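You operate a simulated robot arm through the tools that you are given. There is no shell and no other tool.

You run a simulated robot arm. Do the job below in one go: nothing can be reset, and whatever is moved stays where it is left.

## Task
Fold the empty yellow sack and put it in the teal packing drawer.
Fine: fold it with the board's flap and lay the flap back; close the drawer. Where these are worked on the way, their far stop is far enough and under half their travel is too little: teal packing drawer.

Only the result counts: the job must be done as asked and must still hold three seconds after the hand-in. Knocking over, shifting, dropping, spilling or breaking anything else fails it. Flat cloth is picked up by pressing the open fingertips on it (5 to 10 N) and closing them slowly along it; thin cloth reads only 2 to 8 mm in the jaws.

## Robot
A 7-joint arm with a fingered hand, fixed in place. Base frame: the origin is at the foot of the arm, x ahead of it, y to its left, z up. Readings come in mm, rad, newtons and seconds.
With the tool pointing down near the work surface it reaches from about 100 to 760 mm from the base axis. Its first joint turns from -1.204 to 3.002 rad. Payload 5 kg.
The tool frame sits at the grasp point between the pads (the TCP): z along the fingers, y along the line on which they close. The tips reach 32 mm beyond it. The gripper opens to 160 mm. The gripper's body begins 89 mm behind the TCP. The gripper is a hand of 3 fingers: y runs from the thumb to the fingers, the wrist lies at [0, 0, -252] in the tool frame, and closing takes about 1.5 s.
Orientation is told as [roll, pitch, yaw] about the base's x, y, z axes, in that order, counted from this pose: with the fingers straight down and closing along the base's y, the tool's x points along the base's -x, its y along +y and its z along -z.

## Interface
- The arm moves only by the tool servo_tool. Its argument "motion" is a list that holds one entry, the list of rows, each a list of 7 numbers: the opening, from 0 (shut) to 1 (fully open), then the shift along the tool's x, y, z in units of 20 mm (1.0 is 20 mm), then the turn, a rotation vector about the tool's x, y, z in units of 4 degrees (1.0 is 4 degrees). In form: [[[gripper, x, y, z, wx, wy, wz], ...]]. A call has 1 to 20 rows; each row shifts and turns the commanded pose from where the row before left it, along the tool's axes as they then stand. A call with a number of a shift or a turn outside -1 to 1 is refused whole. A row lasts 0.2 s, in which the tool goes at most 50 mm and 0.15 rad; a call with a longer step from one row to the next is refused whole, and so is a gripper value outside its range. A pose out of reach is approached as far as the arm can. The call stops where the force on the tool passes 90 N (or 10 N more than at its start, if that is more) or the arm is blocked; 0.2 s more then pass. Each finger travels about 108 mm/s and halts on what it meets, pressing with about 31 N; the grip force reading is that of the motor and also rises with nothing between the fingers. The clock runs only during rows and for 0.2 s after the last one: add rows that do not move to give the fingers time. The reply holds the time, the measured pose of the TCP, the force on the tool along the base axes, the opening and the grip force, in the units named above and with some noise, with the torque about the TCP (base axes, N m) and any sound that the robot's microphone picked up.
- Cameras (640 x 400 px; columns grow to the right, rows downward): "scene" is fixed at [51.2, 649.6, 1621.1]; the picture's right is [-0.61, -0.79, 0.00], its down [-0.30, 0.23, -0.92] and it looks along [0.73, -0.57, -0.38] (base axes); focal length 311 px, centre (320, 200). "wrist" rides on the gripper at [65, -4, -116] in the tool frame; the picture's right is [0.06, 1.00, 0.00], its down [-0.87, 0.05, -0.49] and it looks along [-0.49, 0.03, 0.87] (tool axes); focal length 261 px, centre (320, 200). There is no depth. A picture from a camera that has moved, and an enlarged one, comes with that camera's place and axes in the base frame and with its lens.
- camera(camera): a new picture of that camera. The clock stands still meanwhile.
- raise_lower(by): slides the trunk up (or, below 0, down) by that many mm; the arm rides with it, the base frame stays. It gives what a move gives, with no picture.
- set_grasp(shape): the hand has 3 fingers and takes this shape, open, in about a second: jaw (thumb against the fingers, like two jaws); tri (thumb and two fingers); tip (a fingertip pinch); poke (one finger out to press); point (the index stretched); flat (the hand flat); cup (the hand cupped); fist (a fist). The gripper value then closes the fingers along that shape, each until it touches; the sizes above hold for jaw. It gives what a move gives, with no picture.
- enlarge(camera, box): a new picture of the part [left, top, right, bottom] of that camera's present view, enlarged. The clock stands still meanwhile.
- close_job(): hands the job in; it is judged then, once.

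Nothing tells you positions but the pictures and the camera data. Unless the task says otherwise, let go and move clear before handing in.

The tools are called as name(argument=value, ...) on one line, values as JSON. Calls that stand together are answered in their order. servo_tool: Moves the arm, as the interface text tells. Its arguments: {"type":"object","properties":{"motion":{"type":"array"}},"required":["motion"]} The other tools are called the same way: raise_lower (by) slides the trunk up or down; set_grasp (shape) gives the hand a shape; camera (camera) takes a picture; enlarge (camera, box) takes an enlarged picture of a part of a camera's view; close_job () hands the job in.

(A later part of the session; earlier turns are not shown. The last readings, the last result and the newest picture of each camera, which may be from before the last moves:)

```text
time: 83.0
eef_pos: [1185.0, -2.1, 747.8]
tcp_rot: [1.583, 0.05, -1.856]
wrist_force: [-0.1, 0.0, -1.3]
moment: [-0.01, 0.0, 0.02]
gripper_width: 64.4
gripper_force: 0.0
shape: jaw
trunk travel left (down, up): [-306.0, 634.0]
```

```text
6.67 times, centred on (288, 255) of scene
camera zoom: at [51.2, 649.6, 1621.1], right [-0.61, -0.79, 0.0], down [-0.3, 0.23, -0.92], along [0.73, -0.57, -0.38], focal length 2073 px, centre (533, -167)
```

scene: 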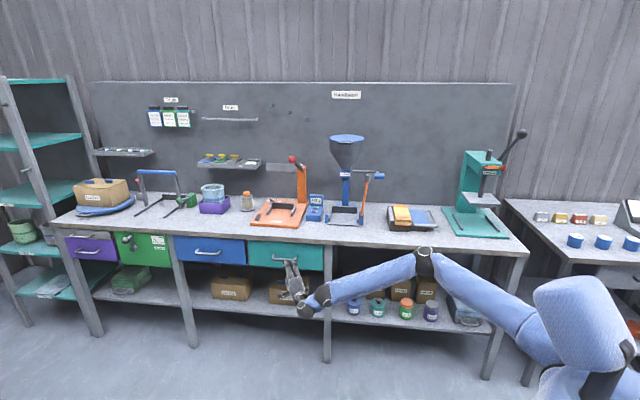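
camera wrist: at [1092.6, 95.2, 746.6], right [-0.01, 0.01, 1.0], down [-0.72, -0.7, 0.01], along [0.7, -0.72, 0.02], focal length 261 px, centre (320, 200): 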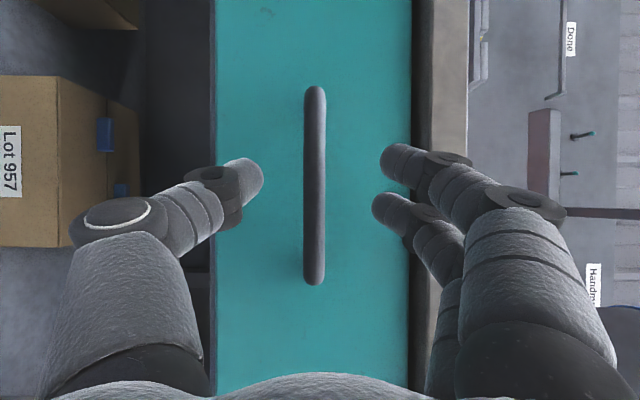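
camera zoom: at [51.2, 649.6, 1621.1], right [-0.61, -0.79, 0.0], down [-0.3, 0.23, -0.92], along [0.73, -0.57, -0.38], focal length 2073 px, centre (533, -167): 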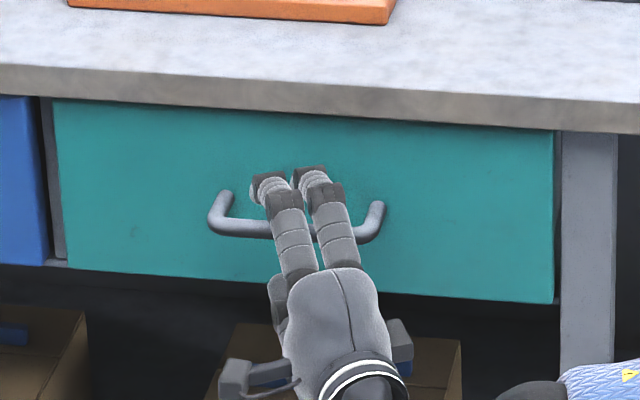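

The bar is at n≈888, 48 mm ahead; the fingers are above and below it. I'll advance 42 mm and close.

servo_tool(motion=[[[0.4, 0, 0, 0.7, 0, 0, 0], [0.4, 0, 0, 0.7, 0, 0, 0], [0.4, 0, 0, 0.7, 0, 0, 0], [0.4, 0, 0, 0, 0, 0, 0]]])

camera(camera="wrist")

enlarge(camera="scene", box=[240, 225, 336, 285])

```text
time: 84.0
eef_pos: [1223.2, -9.2, 749.6]
tcp_rot: [1.58, 0.049, -1.853]
wrist_force: [-10.1, 9.7, 0.4]
moment: [-0.4, -0.44, -0.1]
gripper_width: 64.4
gripper_force: 0.0
shape: jaw
trunk travel left (down, up): [-306.0, 634.0]
```

```text
taken
camera wrist: at [1131.1, 86.3, 748.0], right [-0.01, 0.02, 1.0], down [-0.72, -0.7, 0.01], along [0.7, -0.72, 0.02], focal length 261 px, centre (320, 200)
```

wrist: 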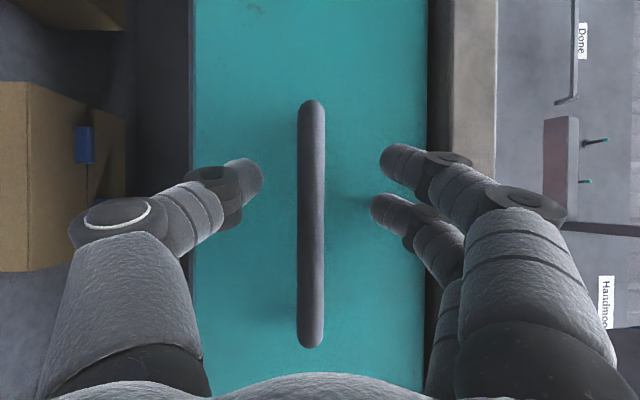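

```text
6.67 times, centred on (288, 255) of scene
camera zoom: at [51.2, 649.6, 1621.1], right [-0.61, -0.79, 0.0], down [-0.3, 0.23, -0.92], along [0.73, -0.57, -0.38], focal length 2073 px, centre (533, -167)
```

zoom: 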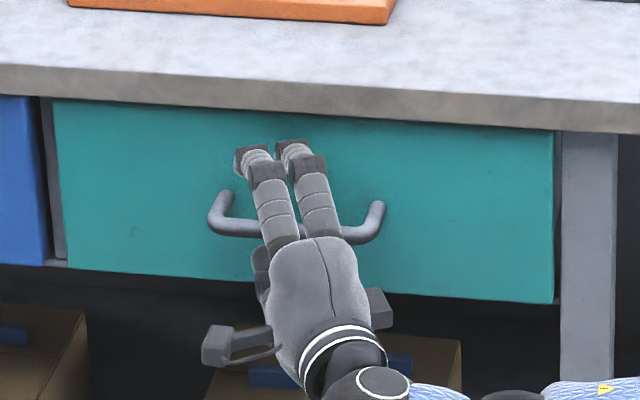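

The tips just touched the drawer face (14 N). I'll back off 8 mm and close on the bar.

servo_tool(motion=[[[0.4, 0, -0.1, -0.4, 0, 0, 0], [0.35, 0, 0, 0, 0, 0, 0], [0.25, 0, 0, 0, 0, 0, 0], [0.15, 0, 0, 0, 0, 0, 0], [0.1, 0, 0, 0, 0, 0, 0], [0.05, 0, 0, 0, 0, 0, 0], [0.0, 0, 0, 0, 0, 0, 0], [0.0, 0, 0, 0, 0, 0, 0], [0.0, 0, 0, 0, 0, 0, 0]]])

camera(camera="wrist")

```text
time: 86.0
eef_pos: [1217.8, -10.8, 746.2]
tcp_rot: [1.582, 0.048, -1.856]
wrist_force: [4.1, -1.4, -3.9]
moment: [0.15, -0.12, -0.02]
gripper_width: 0.0
gripper_force: 30.9
shape: jaw
trunk travel left (down, up): [-306.0, 634.0]
```

```text
taken
camera wrist: at [1124.9, 86.0, 744.6], right [-0.01, 0.02, 1.0], down [-0.72, -0.7, 0.01], along [0.7, -0.72, 0.01], focal length 261 px, centre (320, 200)
```

wrist: 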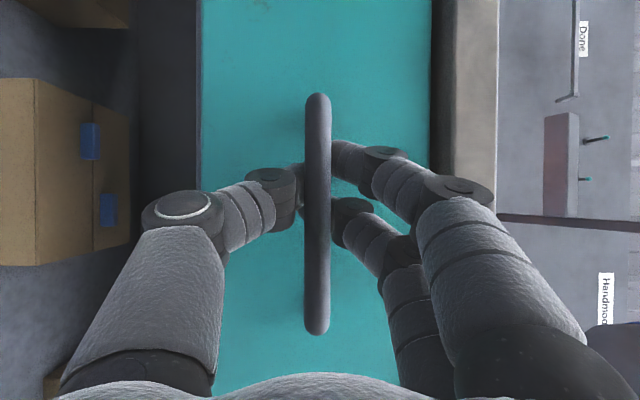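

The fingers hook fully behind the bar. I'll pull straight out along -n, 80 mm first.

servo_tool(motion=[[[0.0, 0.24, 0, -0.44, 0, 0, 0], [0.0, 0.48, 0, -0.88, 0, 0, 0], [0.0, 0.48, 0, -0.88, 0, 0, 0], [0.0, 0.48, 0, -0.88, 0, 0, 0], [0.0, 0.24, 0, -0.44, 0, 0, 0], [0.0, 0, 0, 0, 0, 0, 0]]])

camera(camera="scene")

```text
time: 87.4
eef_pos: [1161.1, 45.8, 747.3]
tcp_rot: [1.581, 0.05, -1.858]
wrist_force: [3.4, 1.6, -7.0]
moment: [0.2, -0.11, 0.0]
gripper_width: 0.0
gripper_force: 30.7
shape: jaw
trunk travel left (down, up): [-306.0, 634.0]
```

```text
taken
```

scene: 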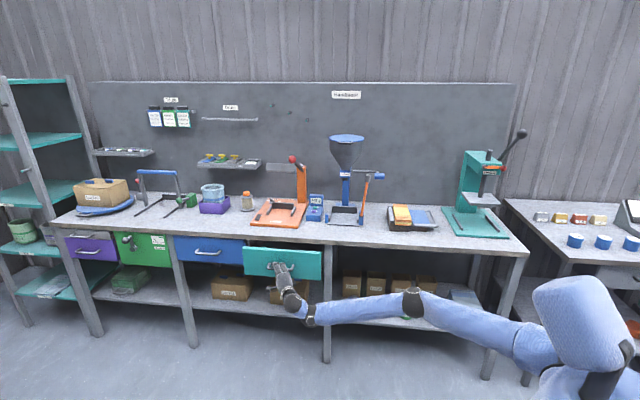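

The drawer is coming out smoothly. Pulling on, another 120 mm.

servo_tool(motion=[[[0.0, 0.48, 0, -0.88, 0, 0, 0], [0.0, 0.48, 0, -0.88, 0, 0, 0], [0.0, 0.48, 0, -0.88, 0, 0, 0], [0.0, 0.48, 0, -0.88, 0, 0, 0], [0.0, 0.48, 0, -0.88, 0, 0, 0], [0.0, 0.48, 0, -0.88, 0, 0, 0], [0.0, 0, 0, 0, 0, 0, 0]]])

camera(camera="scene")

```text
time: 89.0
eef_pos: [1076.4, 130.2, 748.2]
tcp_rot: [1.579, 0.05, -1.856]
wrist_force: [-0.2, -1.2, -14.8]
moment: [0.11, -0.03, -0.06]
gripper_width: 0.1
gripper_force: 31.2
shape: jaw
trunk travel left (down, up): [-306.0, 634.0]
```

```text
taken
```

scene: 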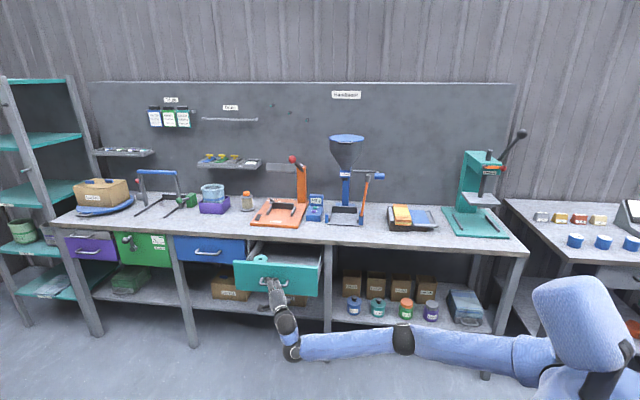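

200 mm open; there's a small teal tape roll in it. I'll pull on in gentle steps to find the stop.

servo_tool(motion=[[[0.0, 0.36, -0.1, -0.66, 0, 0, 0], [0.0, 0.36, 0, -0.66, 0, 0, 0], [0.0, 0.36, 0, -0.66, 0, 0, 0], [0.0, 0.36, 0, -0.66, 0, 0, 0], [0.0, 0, 0, 0, 0, 0, 0]]])

enlarge(camera="scene", box=[220, 225, 348, 305])

```text
time: 90.2
eef_pos: [1033.2, 174.9, 748.4]
tcp_rot: [1.581, 0.049, -1.857]
wrist_force: [2.0, 2.0, -7.4]
moment: [0.17, -0.1, 0.02]
gripper_width: 0.0
gripper_force: 30.9
shape: jaw
trunk travel left (down, up): [-306.0, 634.0]
```

```text
5.00 times, centred on (284, 265) of scene
camera zoom: at [51.2, 649.6, 1621.1], right [-0.61, -0.79, 0.0], down [-0.3, 0.23, -0.92], along [0.73, -0.57, -0.38], focal length 1555 px, centre (500, -125)
```

zoom: 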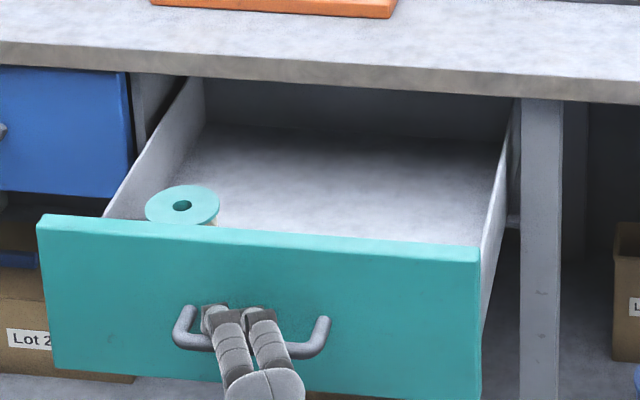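

It's ~260 mm open with a spool in the front left corner. I'll pull a bit more to the stop.

servo_tool(motion=[[[0.0, 0.24, 0, -0.44, 0, 0, 0], [0.0, 0.24, 0, -0.44, 0, 0, 0], [0.0, 0.24, 0, -0.44, 0, 0, 0], [0.0, 0.24, 0, -0.44, 0, 0, 0], [0.0, 0, 0, 0, 0, 0, 0]]])

enlarge(camera="scene", box=[220, 225, 348, 305])

```text
time: 91.4
eef_pos: [1007.0, 199.5, 747.7]
tcp_rot: [1.58, 0.049, -1.858]
wrist_force: [21.2, -8.1, -5.6]
moment: [0.1, -0.16, -0.2]
gripper_width: 0.0
gripper_force: 31.2
shape: jaw
trunk travel left (down, up): [-306.0, 634.0]
```

```text
5.00 times, centred on (284, 265) of scene
camera zoom: at [51.2, 649.6, 1621.1], right [-0.61, -0.79, 0.0], down [-0.3, 0.23, -0.92], along [0.73, -0.57, -0.38], focal length 1555 px, centre (500, -125)
```

zoom: 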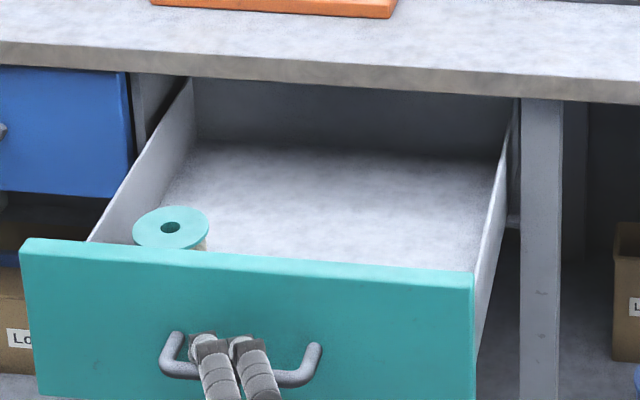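

The drawer hit its stop at about 300 mm open. I'll release the handle and back the hand away.

servo_tool(motion=[[[0.0, -0.1, 0, 0.18, 0, 0, 0], [0.1, 0, 0, 0, 0, 0, 0], [0.2, 0, 0, 0, 0, 0, 0], [0.3, 0, 0, 0, 0, 0, 0], [0.4, 0, 0, 0, 0, 0, 0], [0.4, 0, 0, 0, 0, 0, 0], [0.4, 0, 0, -0.5, 0, 0, 0], [0.4, 0, 0, -1, 0, 0, 0], [0.4, 0, 0, -1, 0, 0, 0], [0.4, 0, 0, -1, 0, 0, 0], [0.4, 0, 0, -1, 0, 0, 0], [0.4, 0, 0, -1, 0, 0, 0], [0.4, 0, 0, 0, 0, 0, 0]]])

camera(camera="scene")

camera(camera="wrist")

```text
time: 94.4
eef_pos: [944.0, 139.5, 737.0]
tcp_rot: [1.647, -0.033, -1.941]
wrist_force: [0.4, -0.6, -0.1]
moment: [-0.01, -0.01, 0.01]
gripper_width: 63.8
gripper_force: 0.2
shape: jaw
trunk travel left (down, up): [-306.0, 634.0]
stopped in row 13: the arm was blocked; the commanded pose is now the measured one
```

```text
taken
```

scene: 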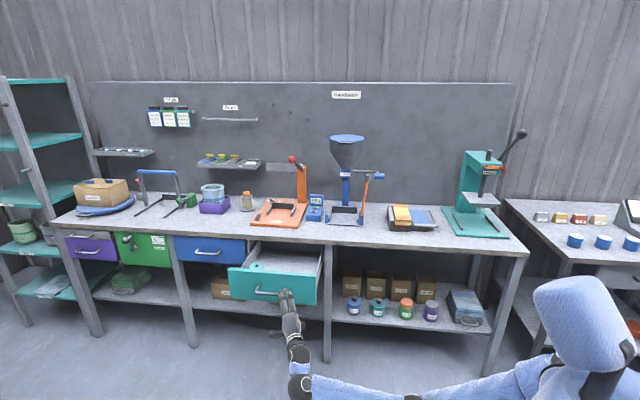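

```text
taken
camera wrist: at [860.4, 242.2, 721.7], right [-0.04, 0.12, 0.99], down [-0.78, -0.63, 0.05], along [0.63, -0.77, 0.11], focal length 261 px, centre (320, 200)
```

wrist: 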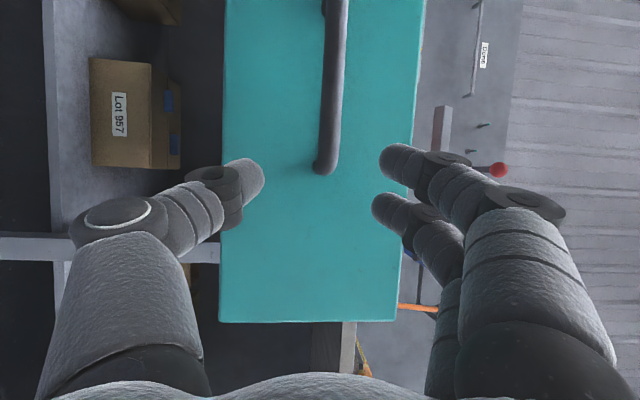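

The arm reached a wrist limit while backing off, with the fingers now just right of the handle's end. I'll slide the hand further right (-s) to be clear of the handle before raising.

servo_tool(motion=[[[0.4, -0.46, 0, -0.2, 0, 0, 0], [0.4, -0.92, 0, -0.4, 0, 0, 0], [0.4, -0.92, 0, -0.4, 0, 0, 0], [0.4, -0.46, 0, -0.2, 0, 0, 0], [0.4, 0, 0, 0, 0, 0, 0]]])

camera(camera="wrist")

enlarge(camera="scene", box=[220, 235, 348, 315])

```text
time: 95.8
eef_pos: [925.4, 61.9, 785.5]
tcp_rot: [1.728, -0.044, -1.98]
wrist_force: [0.6, 0.1, 0.2]
moment: [-0.02, 0.01, 0.0]
gripper_width: 64.1
gripper_force: 0.1
shape: jaw
trunk travel left (down, up): [-306.0, 634.0]
stopped in row 5: the arm was blocked; the commanded pose is now the measured one
```

```text
taken
camera wrist: at [845.2, 165.6, 760.7], right [-0.1, 0.16, 0.98], down [-0.8, -0.6, 0.01], along [0.59, -0.78, 0.19], focal length 261 px, centre (320, 200)
```

wrist: 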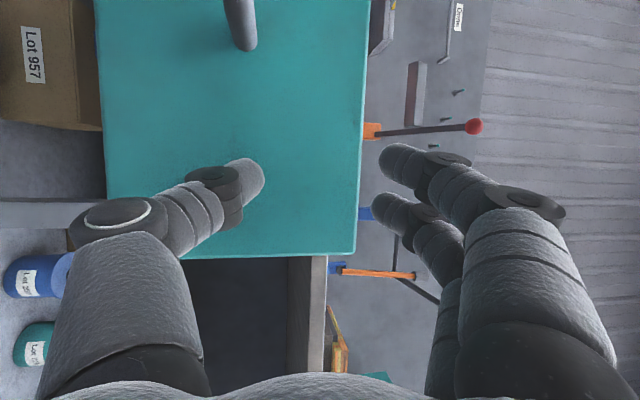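

```text
5.00 times, centred on (284, 275) of scene
camera zoom: at [51.2, 649.6, 1621.1], right [-0.61, -0.79, 0.0], down [-0.3, 0.23, -0.92], along [0.73, -0.57, -0.38], focal length 1555 px, centre (500, -175)
```

zoom: 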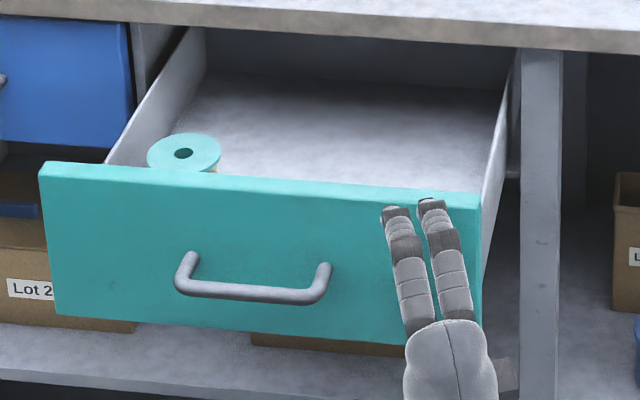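

The hand is clear of the handle (the drawer slid back to about 260 mm open, still fine). I'll raise the trunk so the hand clears the drawer and bench.

raise_lower(by=300)

camera(camera="scene")

```text
time: 98.8
eef_pos: [923.4, 60.7, 1082.8]
tcp_rot: [1.728, -0.046, -1.978]
wrist_force: [-0.1, 0.4, 0.2]
moment: [-0.02, 0.04, 0.02]
gripper_width: 64.0
gripper_force: 0.1
shape: jaw
trunk travel left (down, up): [-606.0, 334.0]
```

```text
taken
```

scene: 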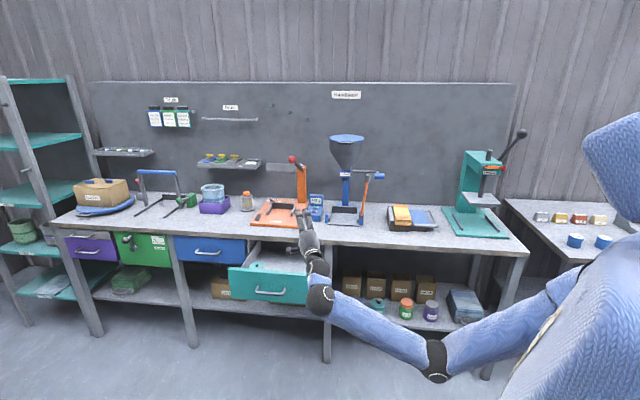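

The arm is in an elbow-low posture now. I'll unwind the roll and pitch back down step by step in free space, retreating towards the middle.

servo_tool(motion=[[[0.4, 0, 0, 0, 0, 0, -1], [0.4, 0, 0, 0, 0, 0, -1], [0.4, 0, 0, 0, 0, 0, -1], [0.4, 0, 0, 0, 0, 0, -1], [0.4, 0, 0, 0, 0, 0, -1], [0.4, 0, 0, 0, 0, 0, -1], [0.4, 0, 0, 0, 0, 0, -1], [0.4, 0, 0, 0, 0, 0, -1], [0.4, 0, 0, 0, 0, 0, -1], [0.4, 0, 0, 0, 0, 0, -1], [0.4, 0, 0, 0, 0, 0, -1], [0.4, 0, 0, 0, 0, 0, -1], [0.4, 0, 0, 0, 0, 0, -1], [0.4, 0, 0, 0, 0, 0, -1], [0.4, 0, 0, 0, 0, 0, -1], [0.4, 0, 0, 0, 0, 0, -1], [0.4, 0, 0, 0, 0, 0, -1], [0.4, 0, 0, 0, 0, 0, -1], [0.4, 0, 0, 0, 0, 0, -1], [0.4, 0, 0, 0, 0, 0, -1]]])

camera(camera="wrist")

camera(camera="scene")

```text
time: 103.2
eef_pos: [937.0, 18.8, 1080.9]
tcp_rot: [2.792, -1.357, 3.067]
wrist_force: [0.0, 0.3, -0.2]
moment: [0.01, -0.01, 0.02]
gripper_width: 64.1
gripper_force: 0.1
shape: jaw
trunk travel left (down, up): [-606.0, 334.0]
stopped in row 20: the arm was blocked; the commanded pose is now the measured one
```

```text
taken
camera wrist: at [845.9, 61.9, 994.6], right [0.42, 0.91, 0.01], down [-0.6, 0.26, 0.76], along [0.68, -0.32, 0.66], focal length 261 px, centre (320, 200)
```

wrist: 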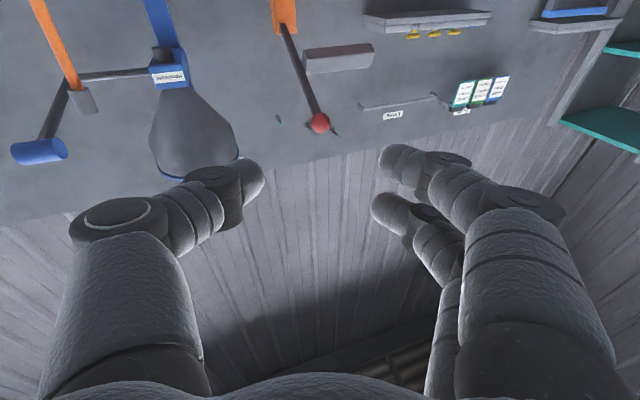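

```text
taken
```

scene: 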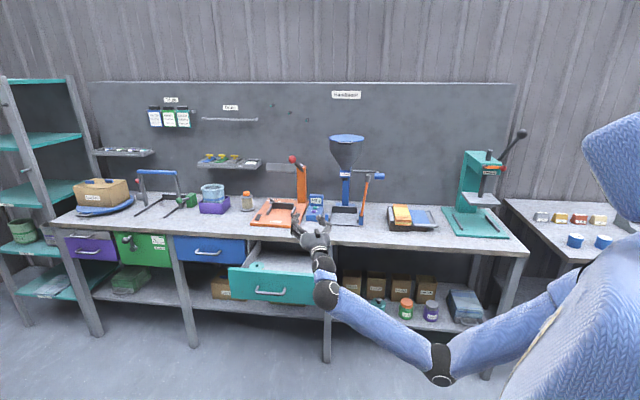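

Roll is unwound. Now pitch the tool down.

servo_tool(motion=[[[0.4, 0, 0, 0, 0, 1, 0], [0.4, 0, 0, 0, 0, 1, 0], [0.4, 0, 0, 0, 0, 1, 0], [0.4, 0, 0, 0, 0, 1, 0], [0.4, 0, 0, 0, 0, 1, 0], [0.4, 0, 0, 0, 0, 1, 0], [0.4, 0, 0, 0, 0, 1, 0], [0.4, 0, 0, 0, 0, 1, 0], [0.4, 0, 0, 0, 0, 1, 0], [0.4, 0, 0, 0, 0, 1, 0]]])

camera(camera="scene")

```text
time: 104.3
eef_pos: [953.0, -66.0, 1054.9]
tcp_rot: [-0.608, -1.504, 0.116]
wrist_force: [0.0, -0.5, 0.3]
moment: [-0.03, 0.02, 0.02]
gripper_width: 63.8
gripper_force: 0.0
shape: jaw
trunk travel left (down, up): [-606.0, 334.0]
stopped in row 5: the arm was blocked; the commanded pose is now the measured one
```

```text
taken
```

scene: 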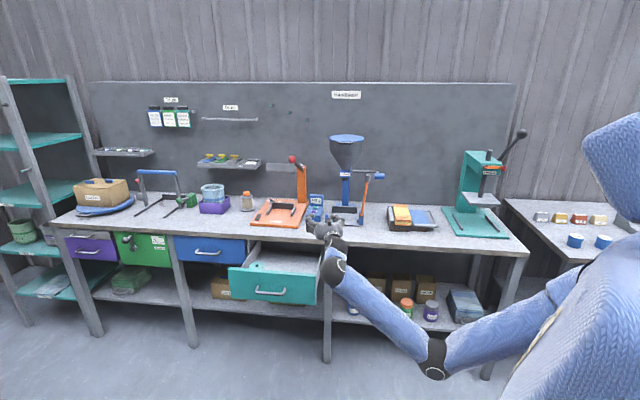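

The wrist is at its limit with the elbow low. I'll get the current axes and then extend the arm outward and up so the elbow can come back up.

camera(camera="wrist")

```text
taken
camera wrist: at [844.9, -14.4, 997.1], right [0.47, 0.88, -0.1], down [-0.35, 0.29, 0.89], along [0.81, -0.38, 0.44], focal length 261 px, centre (320, 200)
```

wrist: 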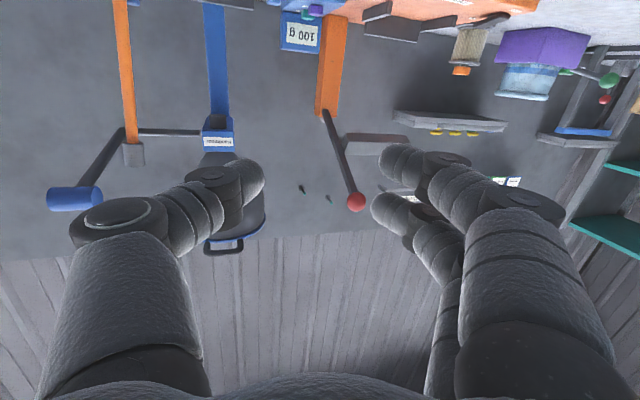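

servo_tool(motion=[[[0.4, -1, 0, 0, 0, 0, 0], [0.4, -1, 0, 0, 0, 0, 0], [0.4, -1, 0, 0, 0, 0, 0], [0.4, -1, 0, 0, 0, 0, 0], [0.4, -1, 0, 0, 0, 0, 0], [0.4, -1, 0, 0, 0, 0, 0], [0.4, -1, 0, 0, 0, 0, 0], [0.4, -1, 0, 0, 0, 0, 0], [0.4, -1, 0, 0, 0, 0, 0], [0.4, -1, 0, 0, 0, 0, 0]]])

camera(camera="scene")

```text
time: 106.8
eef_pos: [971.8, -100.5, 1252.7]
tcp_rot: [-1.166, -1.494, 0.63]
wrist_force: [-0.2, -1.0, -0.5]
moment: [0.01, 0.01, 0.02]
gripper_width: 63.6
gripper_force: 0.1
shape: jaw
trunk travel left (down, up): [-606.0, 334.0]
stopped in row 10: the arm was blocked; the commanded pose is now the measured one
```

```text
taken
```

scene: 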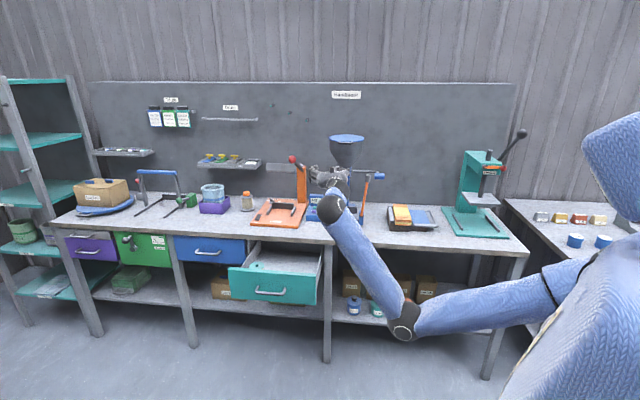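

The elbow is still low. I'll try pitching down with much smaller steps so the arm can reconfigure.

servo_tool(motion=[[[0.4, 0, 0, 0, 0, 0.25, 0], [0.4, 0, 0, 0, 0, 0.25, 0], [0.4, 0, 0, 0, 0, 0.25, 0], [0.4, 0, 0, 0, 0, 0.25, 0], [0.4, 0, 0, 0, 0, 0.25, 0], [0.4, 0, 0, 0, 0, 0.25, 0], [0.4, 0, 0, 0, 0, 0.25, 0], [0.4, 0, 0, 0, 0, 0.25, 0], [0.4, 0, 0, 0, 0, 0.25, 0], [0.4, 0, 0, 0, 0, 0.25, 0], [0.4, 0, 0, 0, 0, 0.25, 0], [0.4, 0, 0, 0, 0, 0.25, 0], [0.4, 0, 0, 0, 0, 0.25, 0], [0.4, 0, 0, 0, 0, 0.25, 0], [0.4, 0, 0, 0, 0, 0.25, 0], [0.4, 0, 0, 0, 0, 0.25, 0]]])

camera(camera="scene")

camera(camera="wrist")

```text
time: 110.2
eef_pos: [995.1, -119.0, 1236.0]
tcp_rot: [-0.295, -1.316, -0.246]
wrist_force: [-0.1, 0.0, 1.0]
moment: [0.01, -0.01, 0.0]
gripper_width: 64.0
gripper_force: 0.1
shape: jaw
out of reach, approached as far as the arm can: row 12, 13, 14, 16
trunk travel left (down, up): [-606.0, 334.0]
```

```text
taken
```

scene: 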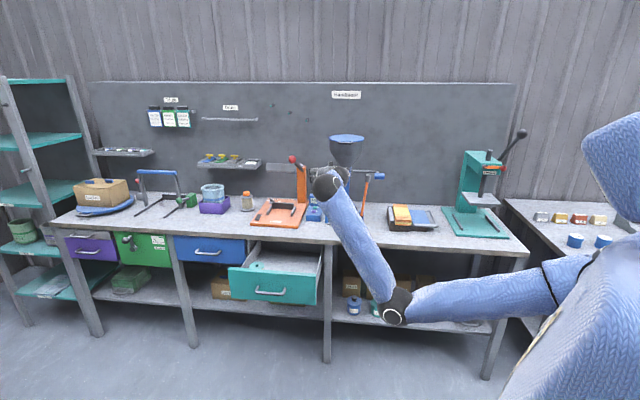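

```text
taken
camera wrist: at [881.0, -58.8, 1201.1], right [0.49, 0.86, -0.13], down [-0.17, 0.24, 0.96], along [0.86, -0.44, 0.26], focal length 261 px, centre (320, 200)
```

wrist: 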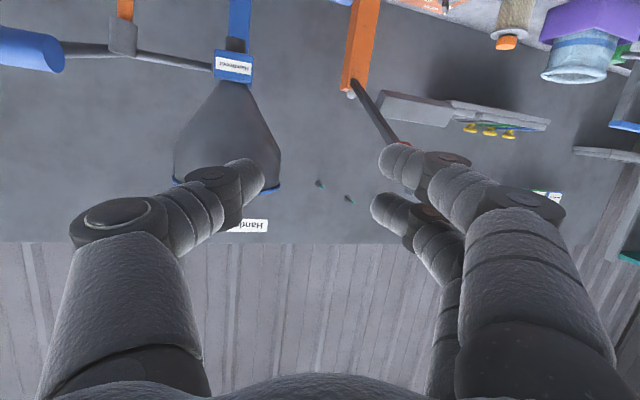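

The arm posture needs undoing the way it came. I'll re-roll the hand (vertical closing) so I can retrace the earlier path at a safe height above the bench.

servo_tool(motion=[[[0.4, 0, 0, -0.3, 0, -0.3, 1], [0.4, 0, 0, -0.3, 0, -0.3, 1], [0.4, 0, 0, -0.3, 0, -0.3, 1], [0.4, 0, 0, -0.3, 0, -0.3, 1], [0.4, 0, 0, 0, 0, 0, 1], [0.4, 0, 0, 0, 0, 0, 1], [0.4, 0, 0, 0, 0, 0, 1], [0.4, 0, 0, 0, 0, 0, 1], [0.4, 0, 0, 0, 0, 0, 1], [0.4, 0, 0, 0, 0, 0, 1], [0.4, 0, 0, 0, 0, 0, 1], [0.4, 0, 0, 0, 0, 0, 1], [0.4, 0, 0, 0, 0, 0, 1], [0.4, 0, 0, 0, 0, 0, 1], [0.4, 0, 0, 0, 0, 0, 1], [0.4, 0, 0, 0, 0, 0, 1], [0.4, 0, 0, 0, 0, 0, 1], [0.4, 0, 0, 0, 0, 0, 1], [0.4, 0, 0, 0, 0, 0, 1], [0.4, 0, 0, 0, 0, 0, 1]]])

camera(camera="scene")

camera(camera="wrist")

```text
time: 114.3
eef_pos: [975.2, -117.1, 1251.1]
tcp_rot: [1.414, -0.248, -2.103]
wrist_force: [0.2, 0.5, -0.3]
moment: [0.0, 0.0, 0.02]
gripper_width: 63.9
gripper_force: 0.1
shape: jaw
trunk travel left (down, up): [-606.0, 334.0]
```

```text
taken
```

scene: 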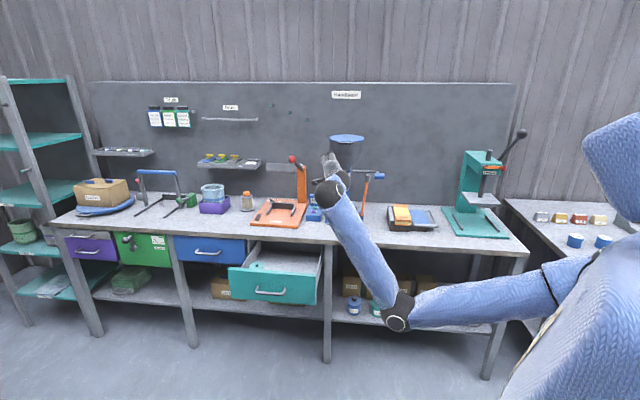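

```text
taken
camera wrist: at [910.3, -0.2, 1249.4], right [0.29, 0.18, 0.94], down [-0.82, -0.46, 0.34], along [0.49, -0.87, 0.02], focal length 261 px, centre (320, 200)
```

wrist: 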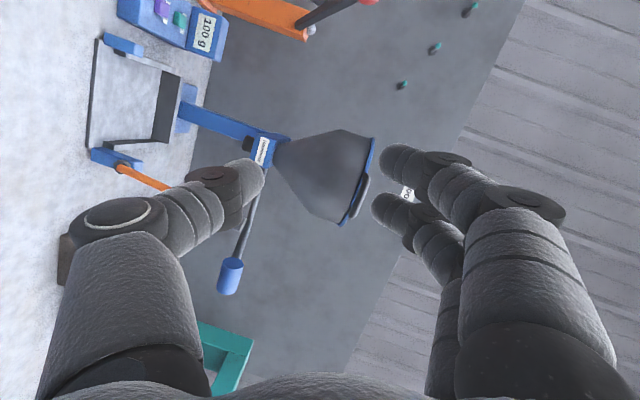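

Rolling works freely here. Next I'll set the exact earlier grip orientation and go to the pose at the open drawer's handle position, but 300 mm higher.

servo_tool(motion=[[[0.4, 0, 0, 0, -0.45, 0.9, 1], [0.4, 0, 0, 0, -0.45, 0.9, 1], [0.4, 0, 0, 0, -0.45, 0.9, 1], [0.4, 0, 0, 0, -0.45, 0.9, 1], [0.4, 0, 0, 0, -0.2, 0.4, 0.5], [0.4, 0, 0, 0, 0, 0, 0]]])

servo_tool(motion=[[[0.4, 0.98, -0.634, -0.183, 0, 0, 0], [0.4, 0.98, -0.634, -0.183, 0, 0, 0], [0.4, 0.98, -0.634, -0.183, 0, 0, 0], [0.4, 0.98, -0.634, -0.183, 0, 0, 0], [0.4, 0.98, -0.634, -0.183, 0, 0, 0], [0.4, 0.98, -0.634, -0.183, 0, 0, 0], [0.4, 0.98, -0.634, -0.183, 0, 0, 0], [0.4, 0.98, -0.634, -0.183, 0, 0, 0], [0.4, 0.98, -0.634, -0.183, 0, 0, 0], [0.4, 0.98, -0.634, -0.183, 0, 0, 0], [0.4, 0.98, -0.634, -0.183, 0, 0, 0], [0.4, 0.98, -0.634, -0.183, 0, 0, 0]]])

camera(camera="scene")

camera(camera="wrist")

```text
time: 116.0
eef_pos: [972.1, -141.9, 1328.0]
tcp_rot: [1.622, 0.1, -1.873]
wrist_force: [-0.1, 0.3, 0.4]
moment: [-0.03, -0.01, 0.01]
gripper_width: 64.1
gripper_force: 0.0
shape: jaw
trunk travel left (down, up): [-606.0, 334.0]
stopped in row 6: the arm was blocked; the commanded pose is now the measured one
```

```text
time: 118.8
eef_pos: [1020.4, 78.3, 1278.9]
tcp_rot: [1.711, 0.115, -1.895]
wrist_force: [-0.7, 0.2, 0.1]
moment: [0.02, 0.02, 0.04]
gripper_width: 63.7
gripper_force: 0.1
shape: jaw
trunk travel left (down, up): [-606.0, 334.0]
stopped in row 12: the arm was blocked; the commanded pose is now the measured one
```

```text
taken
```

scene: 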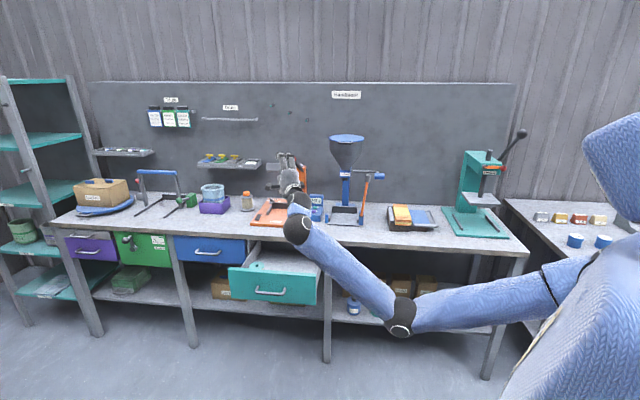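

```text
taken
camera wrist: at [933.6, 179.3, 1266.6], right [-0.15, 0.0, 0.99], down [-0.74, -0.66, -0.12], along [0.65, -0.75, 0.1], focal length 261 px, centre (320, 200)
```

wrist: 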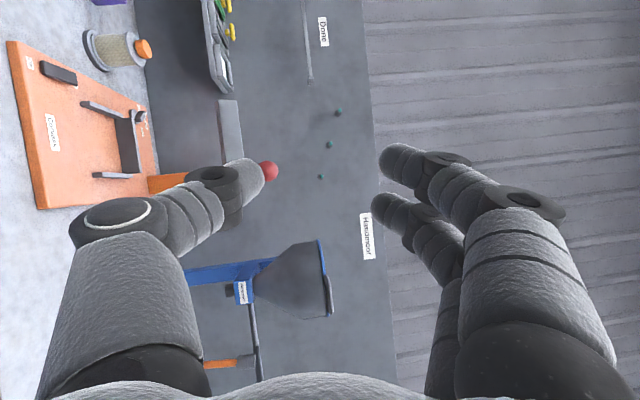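

The elbow evidently flipped through the straight-arm position during the pull. I'll unroll, aim the hand radially at azimuth ≈ +10° (in free space in front of the bench), and extend fully so the elbow can flip back up.

servo_tool(motion=[[[0.4, 0, 0, 0, 0, 0, -1], [0.4, 0, 0, 0, 0, 0, -1], [0.4, 0, 0, 0, 0, 0, -1], [0.4, 0, 0, 0, 0, 0, -1], [0.4, 0, 0, 0, 0, 0, -1], [0.4, 0, 0, 0, 0, 0, -1], [0.4, 0, 0, 0, 0, 0, -1], [0.4, 0, 0, 0, 0, 0, -1], [0.4, 0, 0, 0, 0, 0, -1], [0.4, 0, 0, 0, 0, 0, -1], [0.4, 0, 0, 0, 0, 0, -1], [0.4, 0, 0, 0, 0, 0, -1], [0.4, 0, 0, 0, 0, 0, -1], [0.4, 0, 0, 0, 0, 0, -1], [0.4, 0, 0, 0, 0, 0, -1], [0.4, 0, 0, 0, 0, 0, -1], [0.4, 0, 0, 0, 0, 0, -1], [0.4, 0, 0, 0, 0, 0, -1], [0.4, 0, 0, 0, 0, 0, -1], [0.4, 0, 0, 0, 0, 0, -1]]])

camera(camera="wrist")

camera(camera="scene")

```text
time: 123.0
eef_pos: [1018.6, 84.4, 1274.7]
tcp_rot: [2.015, -1.252, -2.329]
wrist_force: [-0.4, -0.3, -0.2]
moment: [0.0, 0.03, 0.01]
gripper_width: 63.6
gripper_force: 0.0
shape: jaw
trunk travel left (down, up): [-606.0, 334.0]
```

```text
taken
camera wrist: at [923.3, 134.7, 1196.8], right [0.29, 0.93, 0.23], down [-0.63, 0.01, 0.77], along [0.72, -0.37, 0.59], focal length 261 px, centre (320, 200)
```

wrist: 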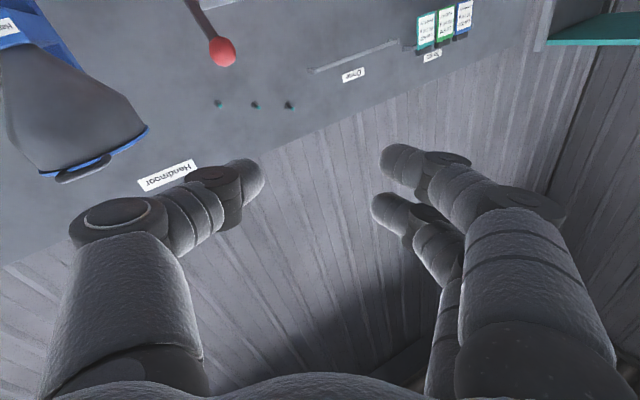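

```text
taken
```

scene: 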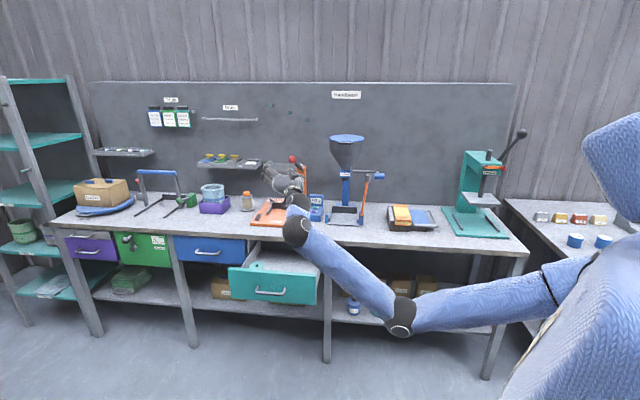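

servo_tool(motion=[[[0.4, 0, 0, 0, -1, 0.3, -0.45], [0.4, 0, 0, 0, -1, 0.3, -0.45], [0.4, 0, 0, 0, -1, 0.3, -0.45], [0.4, 0, 0, 0, -1, 0.3, -0.45], [0.4, 0, 0, 0, -1, 0.3, -0.45], [0.4, 0, 0, 0, -1, 0.3, -0.45], [0.4, 0, 0, 0, -1, 0.3, -0.45], [0.4, 0, 0, 0, 0, 0, 0]]])

camera(camera="wrist")

camera(camera="scene")

```text
time: 124.8
eef_pos: [1019.0, 82.1, 1277.1]
tcp_rot: [2.924, -1.503, -2.752]
wrist_force: [-0.1, 0.1, -0.4]
moment: [0.0, -0.04, -0.02]
gripper_width: 64.0
gripper_force: 0.0
shape: jaw
trunk travel left (down, up): [-606.0, 334.0]
```

```text
taken
camera wrist: at [909.8, 62.1, 1204.5], right [-0.17, 0.98, -0.05], down [-0.55, -0.05, 0.84], along [0.82, 0.16, 0.55], focal length 261 px, centre (320, 200)
```

wrist: 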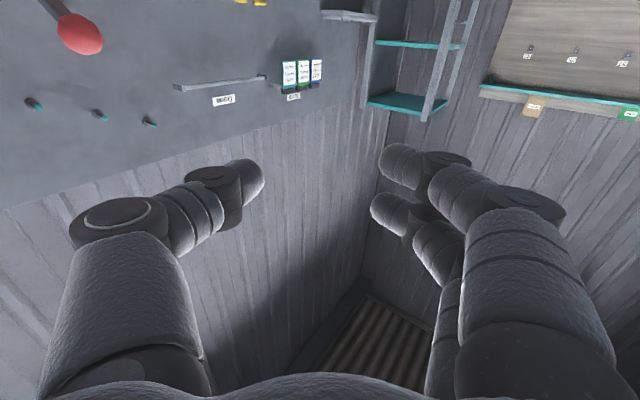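

```text
taken
```

scene: 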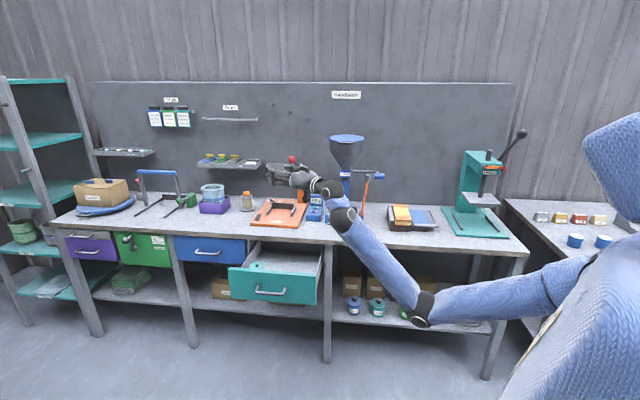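

servo_tool(motion=[[[0.4, 0.8, 0, 0.98, 0, 0, 0], [0.4, 0.8, 0, 0.98, 0, 0, 0], [0.4, 0.8, 0, 0.98, 0, 0, 0], [0.4, 0.8, 0, 0.98, 0, 0, 0], [0.4, 0.8, 0, 0.98, 0, 0, 0], [0.4, 0.8, 0, 0.98, 0, 0, 0], [0.4, 0.8, 0, 0.98, 0, 0, 0], [0.4, 0.8, 0, 0.98, 0, 0, 0], [0.4, 0.8, 0, 0.98, 0, 0, 0], [0.4, 0.8, 0, 0.98, 0, 0, 0]]])

camera(camera="scene")

```text
time: 127.0
eef_pos: [1223.1, 119.4, 1130.4]
tcp_rot: [2.905, -1.502, -2.738]
wrist_force: [0.2, -0.1, 0.5]
moment: [-0.02, 0.0, -0.01]
gripper_width: 64.3
gripper_force: 0.0
shape: jaw
trunk travel left (down, up): [-606.0, 334.0]
```

```text
taken
```

scene: 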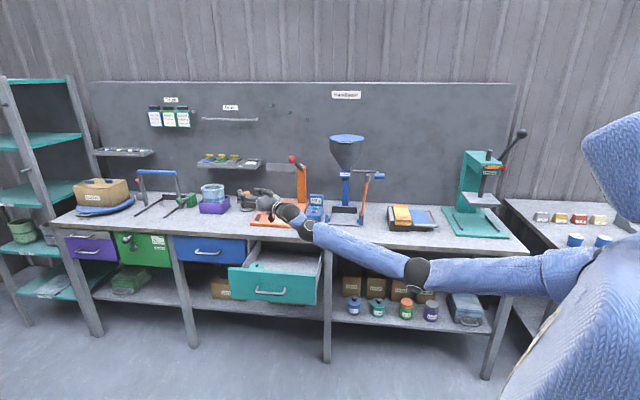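

servo_tool(motion=[[[0.4, 0.2, 0, 1, 0, 0, 0], [0.4, 0.2, 0, 1, 0, 0, 0], [0.4, 0.2, 0, 1, 0, 0, 0], [0.4, 0.2, 0, 1, 0, 0, 0], [0.4, 0.2, 0, 1, 0, 0, 0], [0.4, 0.2, 0, 1, 0, 0, 0]]])

camera(camera="scene")

```text
time: 128.3
eef_pos: [1344.2, 116.9, 1131.3]
tcp_rot: [3.006, -1.501, -2.848]
wrist_force: [0.0, 0.6, -0.1]
moment: [-0.04, -0.03, -0.01]
gripper_width: 64.0
gripper_force: 0.0
shape: jaw
out of reach, approached as far as the arm can: row 6
trunk travel left (down, up): [-606.0, 334.0]
```

```text
taken
```

scene: 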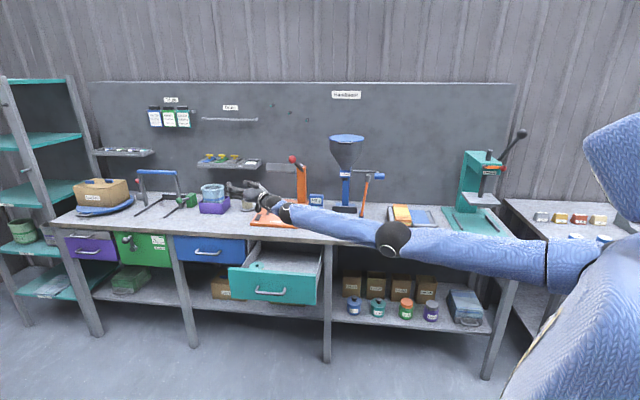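

The arm is straight now. I'll raise the trunk 280 mm, then swing the hand down about the wrist so the forearm has to go elbow-up.

raise_lower(by=280)

servo_tool(motion=[[[0.4, 0.93, 0, 0, 0, 0.75, 0], [0.4, 0.93, 0, 0, 0, 0.75, 0], [0.4, 0.93, 0, 0, 0, 0.75, 0], [0.4, 0.93, 0, 0, 0, 0.75, 0], [0.4, 0.93, 0, 0, 0, 0.75, 0], [0.4, 0.93, 0, 0, 0, 0.75, 0], [0.4, 0.93, 0, 0, 0, 0.75, 0], [0.4, 0.93, 0, 0, 0, 0.75, 0], [0.4, 0.93, 0, 0, 0, 0.75, 0], [0.4, 0.93, 0, 0, 0, 0.75, 0], [0.4, 0.93, 0, 0, 0, 0.75, 0], [0.4, 0.93, 0, 0, 0, 0.75, 0], [0.4, 0.93, 0, 0, 0, 0.75, 0], [0.4, 0.93, 0, 0, 0, 0.75, 0], [0.4, 0.93, 0, 0, 0, 0.75, 0]]])

camera(camera="scene")

camera(camera="wrist")

```text
time: 131.2
eef_pos: [1345.5, 117.9, 1410.3]
tcp_rot: [3.01, -1.5, -2.851]
wrist_force: [0.4, -0.7, -0.1]
moment: [0.01, 0.01, 0.02]
gripper_width: 64.0
gripper_force: 0.0
shape: jaw
trunk travel left (down, up): [-886.0, 54.0]
```

```text
time: 134.4
eef_pos: [1265.7, 107.9, 1149.6]
tcp_rot: [0.016, -0.854, 0.148]
wrist_force: [0.7, -0.3, 0.0]
moment: [0.02, 0.01, 0.01]
gripper_width: 64.0
gripper_force: 0.0
shape: jaw
trunk travel left (down, up): [-886.0, 54.0]
```

```text
taken
```

scene: 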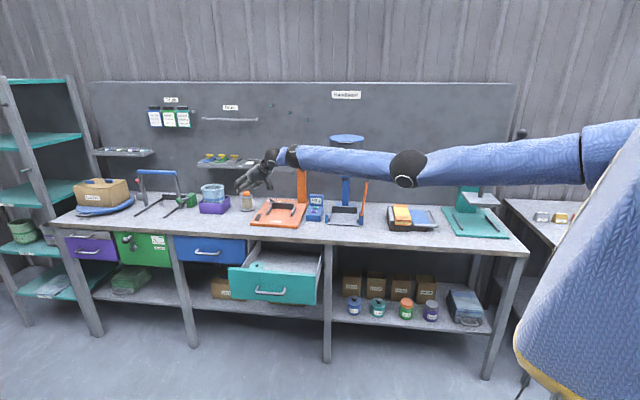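

```text
taken
camera wrist: at [1137.7, 84.1, 1177.2], right [-0.2, 0.98, -0.04], down [0.19, 0.08, 0.98], along [0.96, 0.19, -0.2], focal length 261 px, centre (320, 200)
```

wrist: 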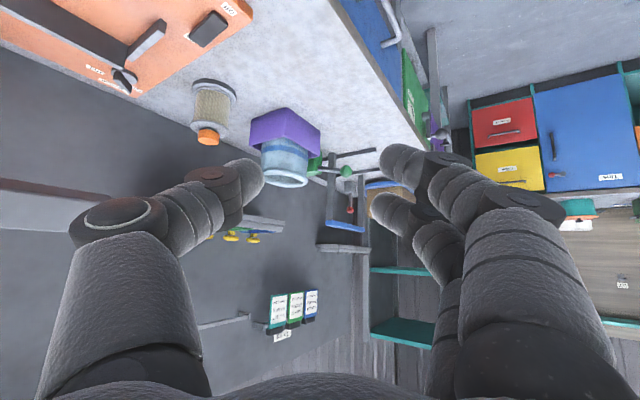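

servo_tool(motion=[[[0.4, 0.93, 0, 0, 0, 0.75, 0], [0.4, 0.93, 0, 0, 0, 0.75, 0], [0.4, 0.93, 0, 0, 0, 0.75, 0], [0.4, 0.93, 0, 0, 0, 0.75, 0], [0.4, 0.93, 0, 0, 0, 0.75, 0], [0.4, 0.93, 0, 0, 0, 0.75, 0], [0.4, 0.93, 0, 0, 0, 0.75, 0], [0.4, 0.93, 0, 0, 0, 0.75, 0], [0.4, 0.93, 0, 0, 0, 0.75, 0], [0.4, 0.93, 0, 0, 0, 0.75, 0]]])

camera(camera="scene")

```text
time: 136.6
eef_pos: [1117.9, 85.8, 1043.3]
tcp_rot: [0.012, -0.33, 0.156]
wrist_force: [-0.6, -1.0, 0.1]
moment: [0.0, 0.01, -0.01]
gripper_width: 63.9
gripper_force: 0.0
shape: jaw
trunk travel left (down, up): [-886.0, 54.0]
```

```text
taken
```

scene: 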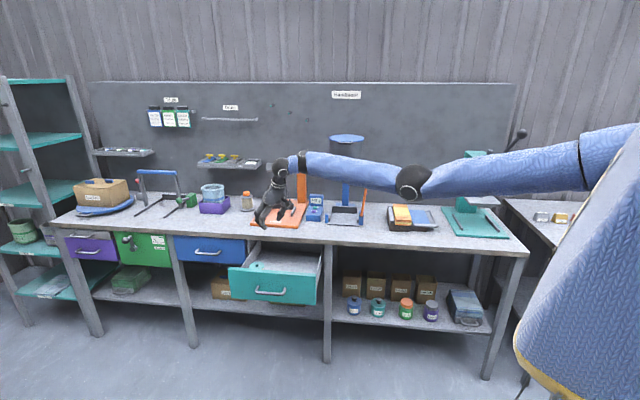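

The elbow is still below. I'll use a swing: at full extension, rotate the hand about the arm's axis (tool pointing right), which shares the turn with the upper arm; then undo it with the arm bent.

servo_tool(motion=[[[0.4, -0.9, 0, 0.3, 0, 0, 0], [0.4, -0.9, 0, 0.3, 0, 0, 0], [0.4, 0, -0.93, 0, 0.75, 0, 0], [0.4, 0, -0.93, 0, 0.75, 0, 0], [0.4, 0, -0.93, 0, 0.75, 0, 0], [0.4, 0, -0.93, 0, 0.75, 0, 0], [0.4, 0, -0.93, 0, 0.75, 0, 0], [0.4, 0, -0.93, 0, 0.75, 0, 0], [0.4, 0, -0.93, 0, 0.75, 0, 0], [0.4, 0, -0.93, 0, 0.75, 0, 0], [0.4, 0, -0.93, 0, 0.75, 0, 0], [0.4, 0, -0.93, 0, 0.75, 0, 0], [0.4, 0, -0.93, 0, 0.75, 0, 0], [0.4, 0, -0.93, 0, 0.75, 0, 0], [0.4, 0, -0.93, 0, 0.75, 0, 0], [0.4, 0, -0.93, 0, 0.75, 0, 0], [0.4, 0, -0.93, 0, 0.75, 0, 0], [0.4, 0, -0.93, 0, 0.75, 0, 0], [0.4, 0, -0.93, 0, 0.75, 0, 0], [0.4, 0, -0.93, 0, 0.75, 0, 0]]])

camera(camera="scene")

camera(camera="wrist")

```text
time: 140.8
eef_pos: [1157.1, -204.7, 1173.3]
tcp_rot: [-0.932, -0.333, 0.155]
wrist_force: [0.1, -0.4, 0.6]
moment: [0.0, 0.01, -0.01]
gripper_width: 63.9
gripper_force: 0.1
shape: jaw
trunk travel left (down, up): [-886.0, 54.0]
```

```text
taken
```

scene: 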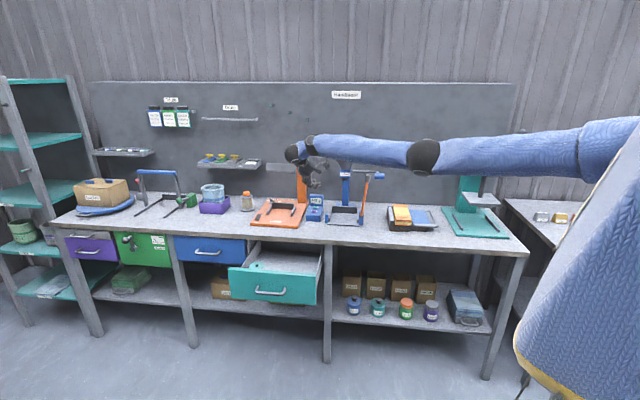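

```text
taken
camera wrist: at [1058.3, -127.4, 1220.6], right [0.11, 0.62, -0.78], down [0.67, 0.54, 0.52], along [0.74, -0.57, -0.35], focal length 261 px, centre (320, 200)
```

wrist: 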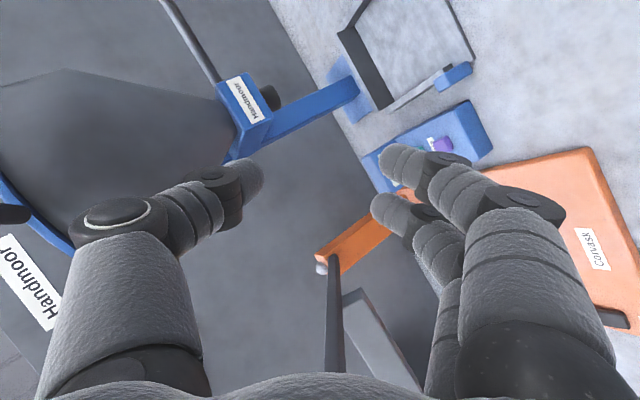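

I'm near the lever with the red ball (about 150 mm clearance), so I'll retract straight back from here and watch the elbow.

servo_tool(motion=[[[0.4, 0.955, -0.147, -0.27, 0, 0, 0], [0.4, 0.955, -0.147, -0.27, 0, 0, 0], [0.4, 0.955, -0.147, -0.27, 0, 0, 0], [0.4, 0.955, -0.147, -0.27, 0, 0, 0], [0.4, 0.955, -0.147, -0.27, 0, 0, 0], [0.4, 0.955, -0.147, -0.27, 0, 0, 0], [0.4, 0.955, -0.147, -0.27, 0, 0, 0], [0.4, 0.955, -0.147, -0.27, 0, 0, 0]]])

camera(camera="scene")

```text
time: 142.6
eef_pos: [1007.6, -212.9, 1162.6]
tcp_rot: [-0.933, -0.332, 0.157]
wrist_force: [0.1, 1.1, -0.1]
moment: [-0.05, -0.02, 0.01]
gripper_width: 63.7
gripper_force: 0.1
shape: jaw
out of reach, approached as far as the arm can: row 8
trunk travel left (down, up): [-886.0, 54.0]
```

```text
taken
```

scene: 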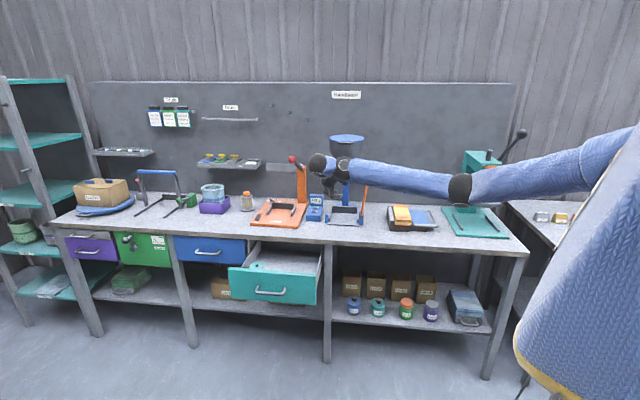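

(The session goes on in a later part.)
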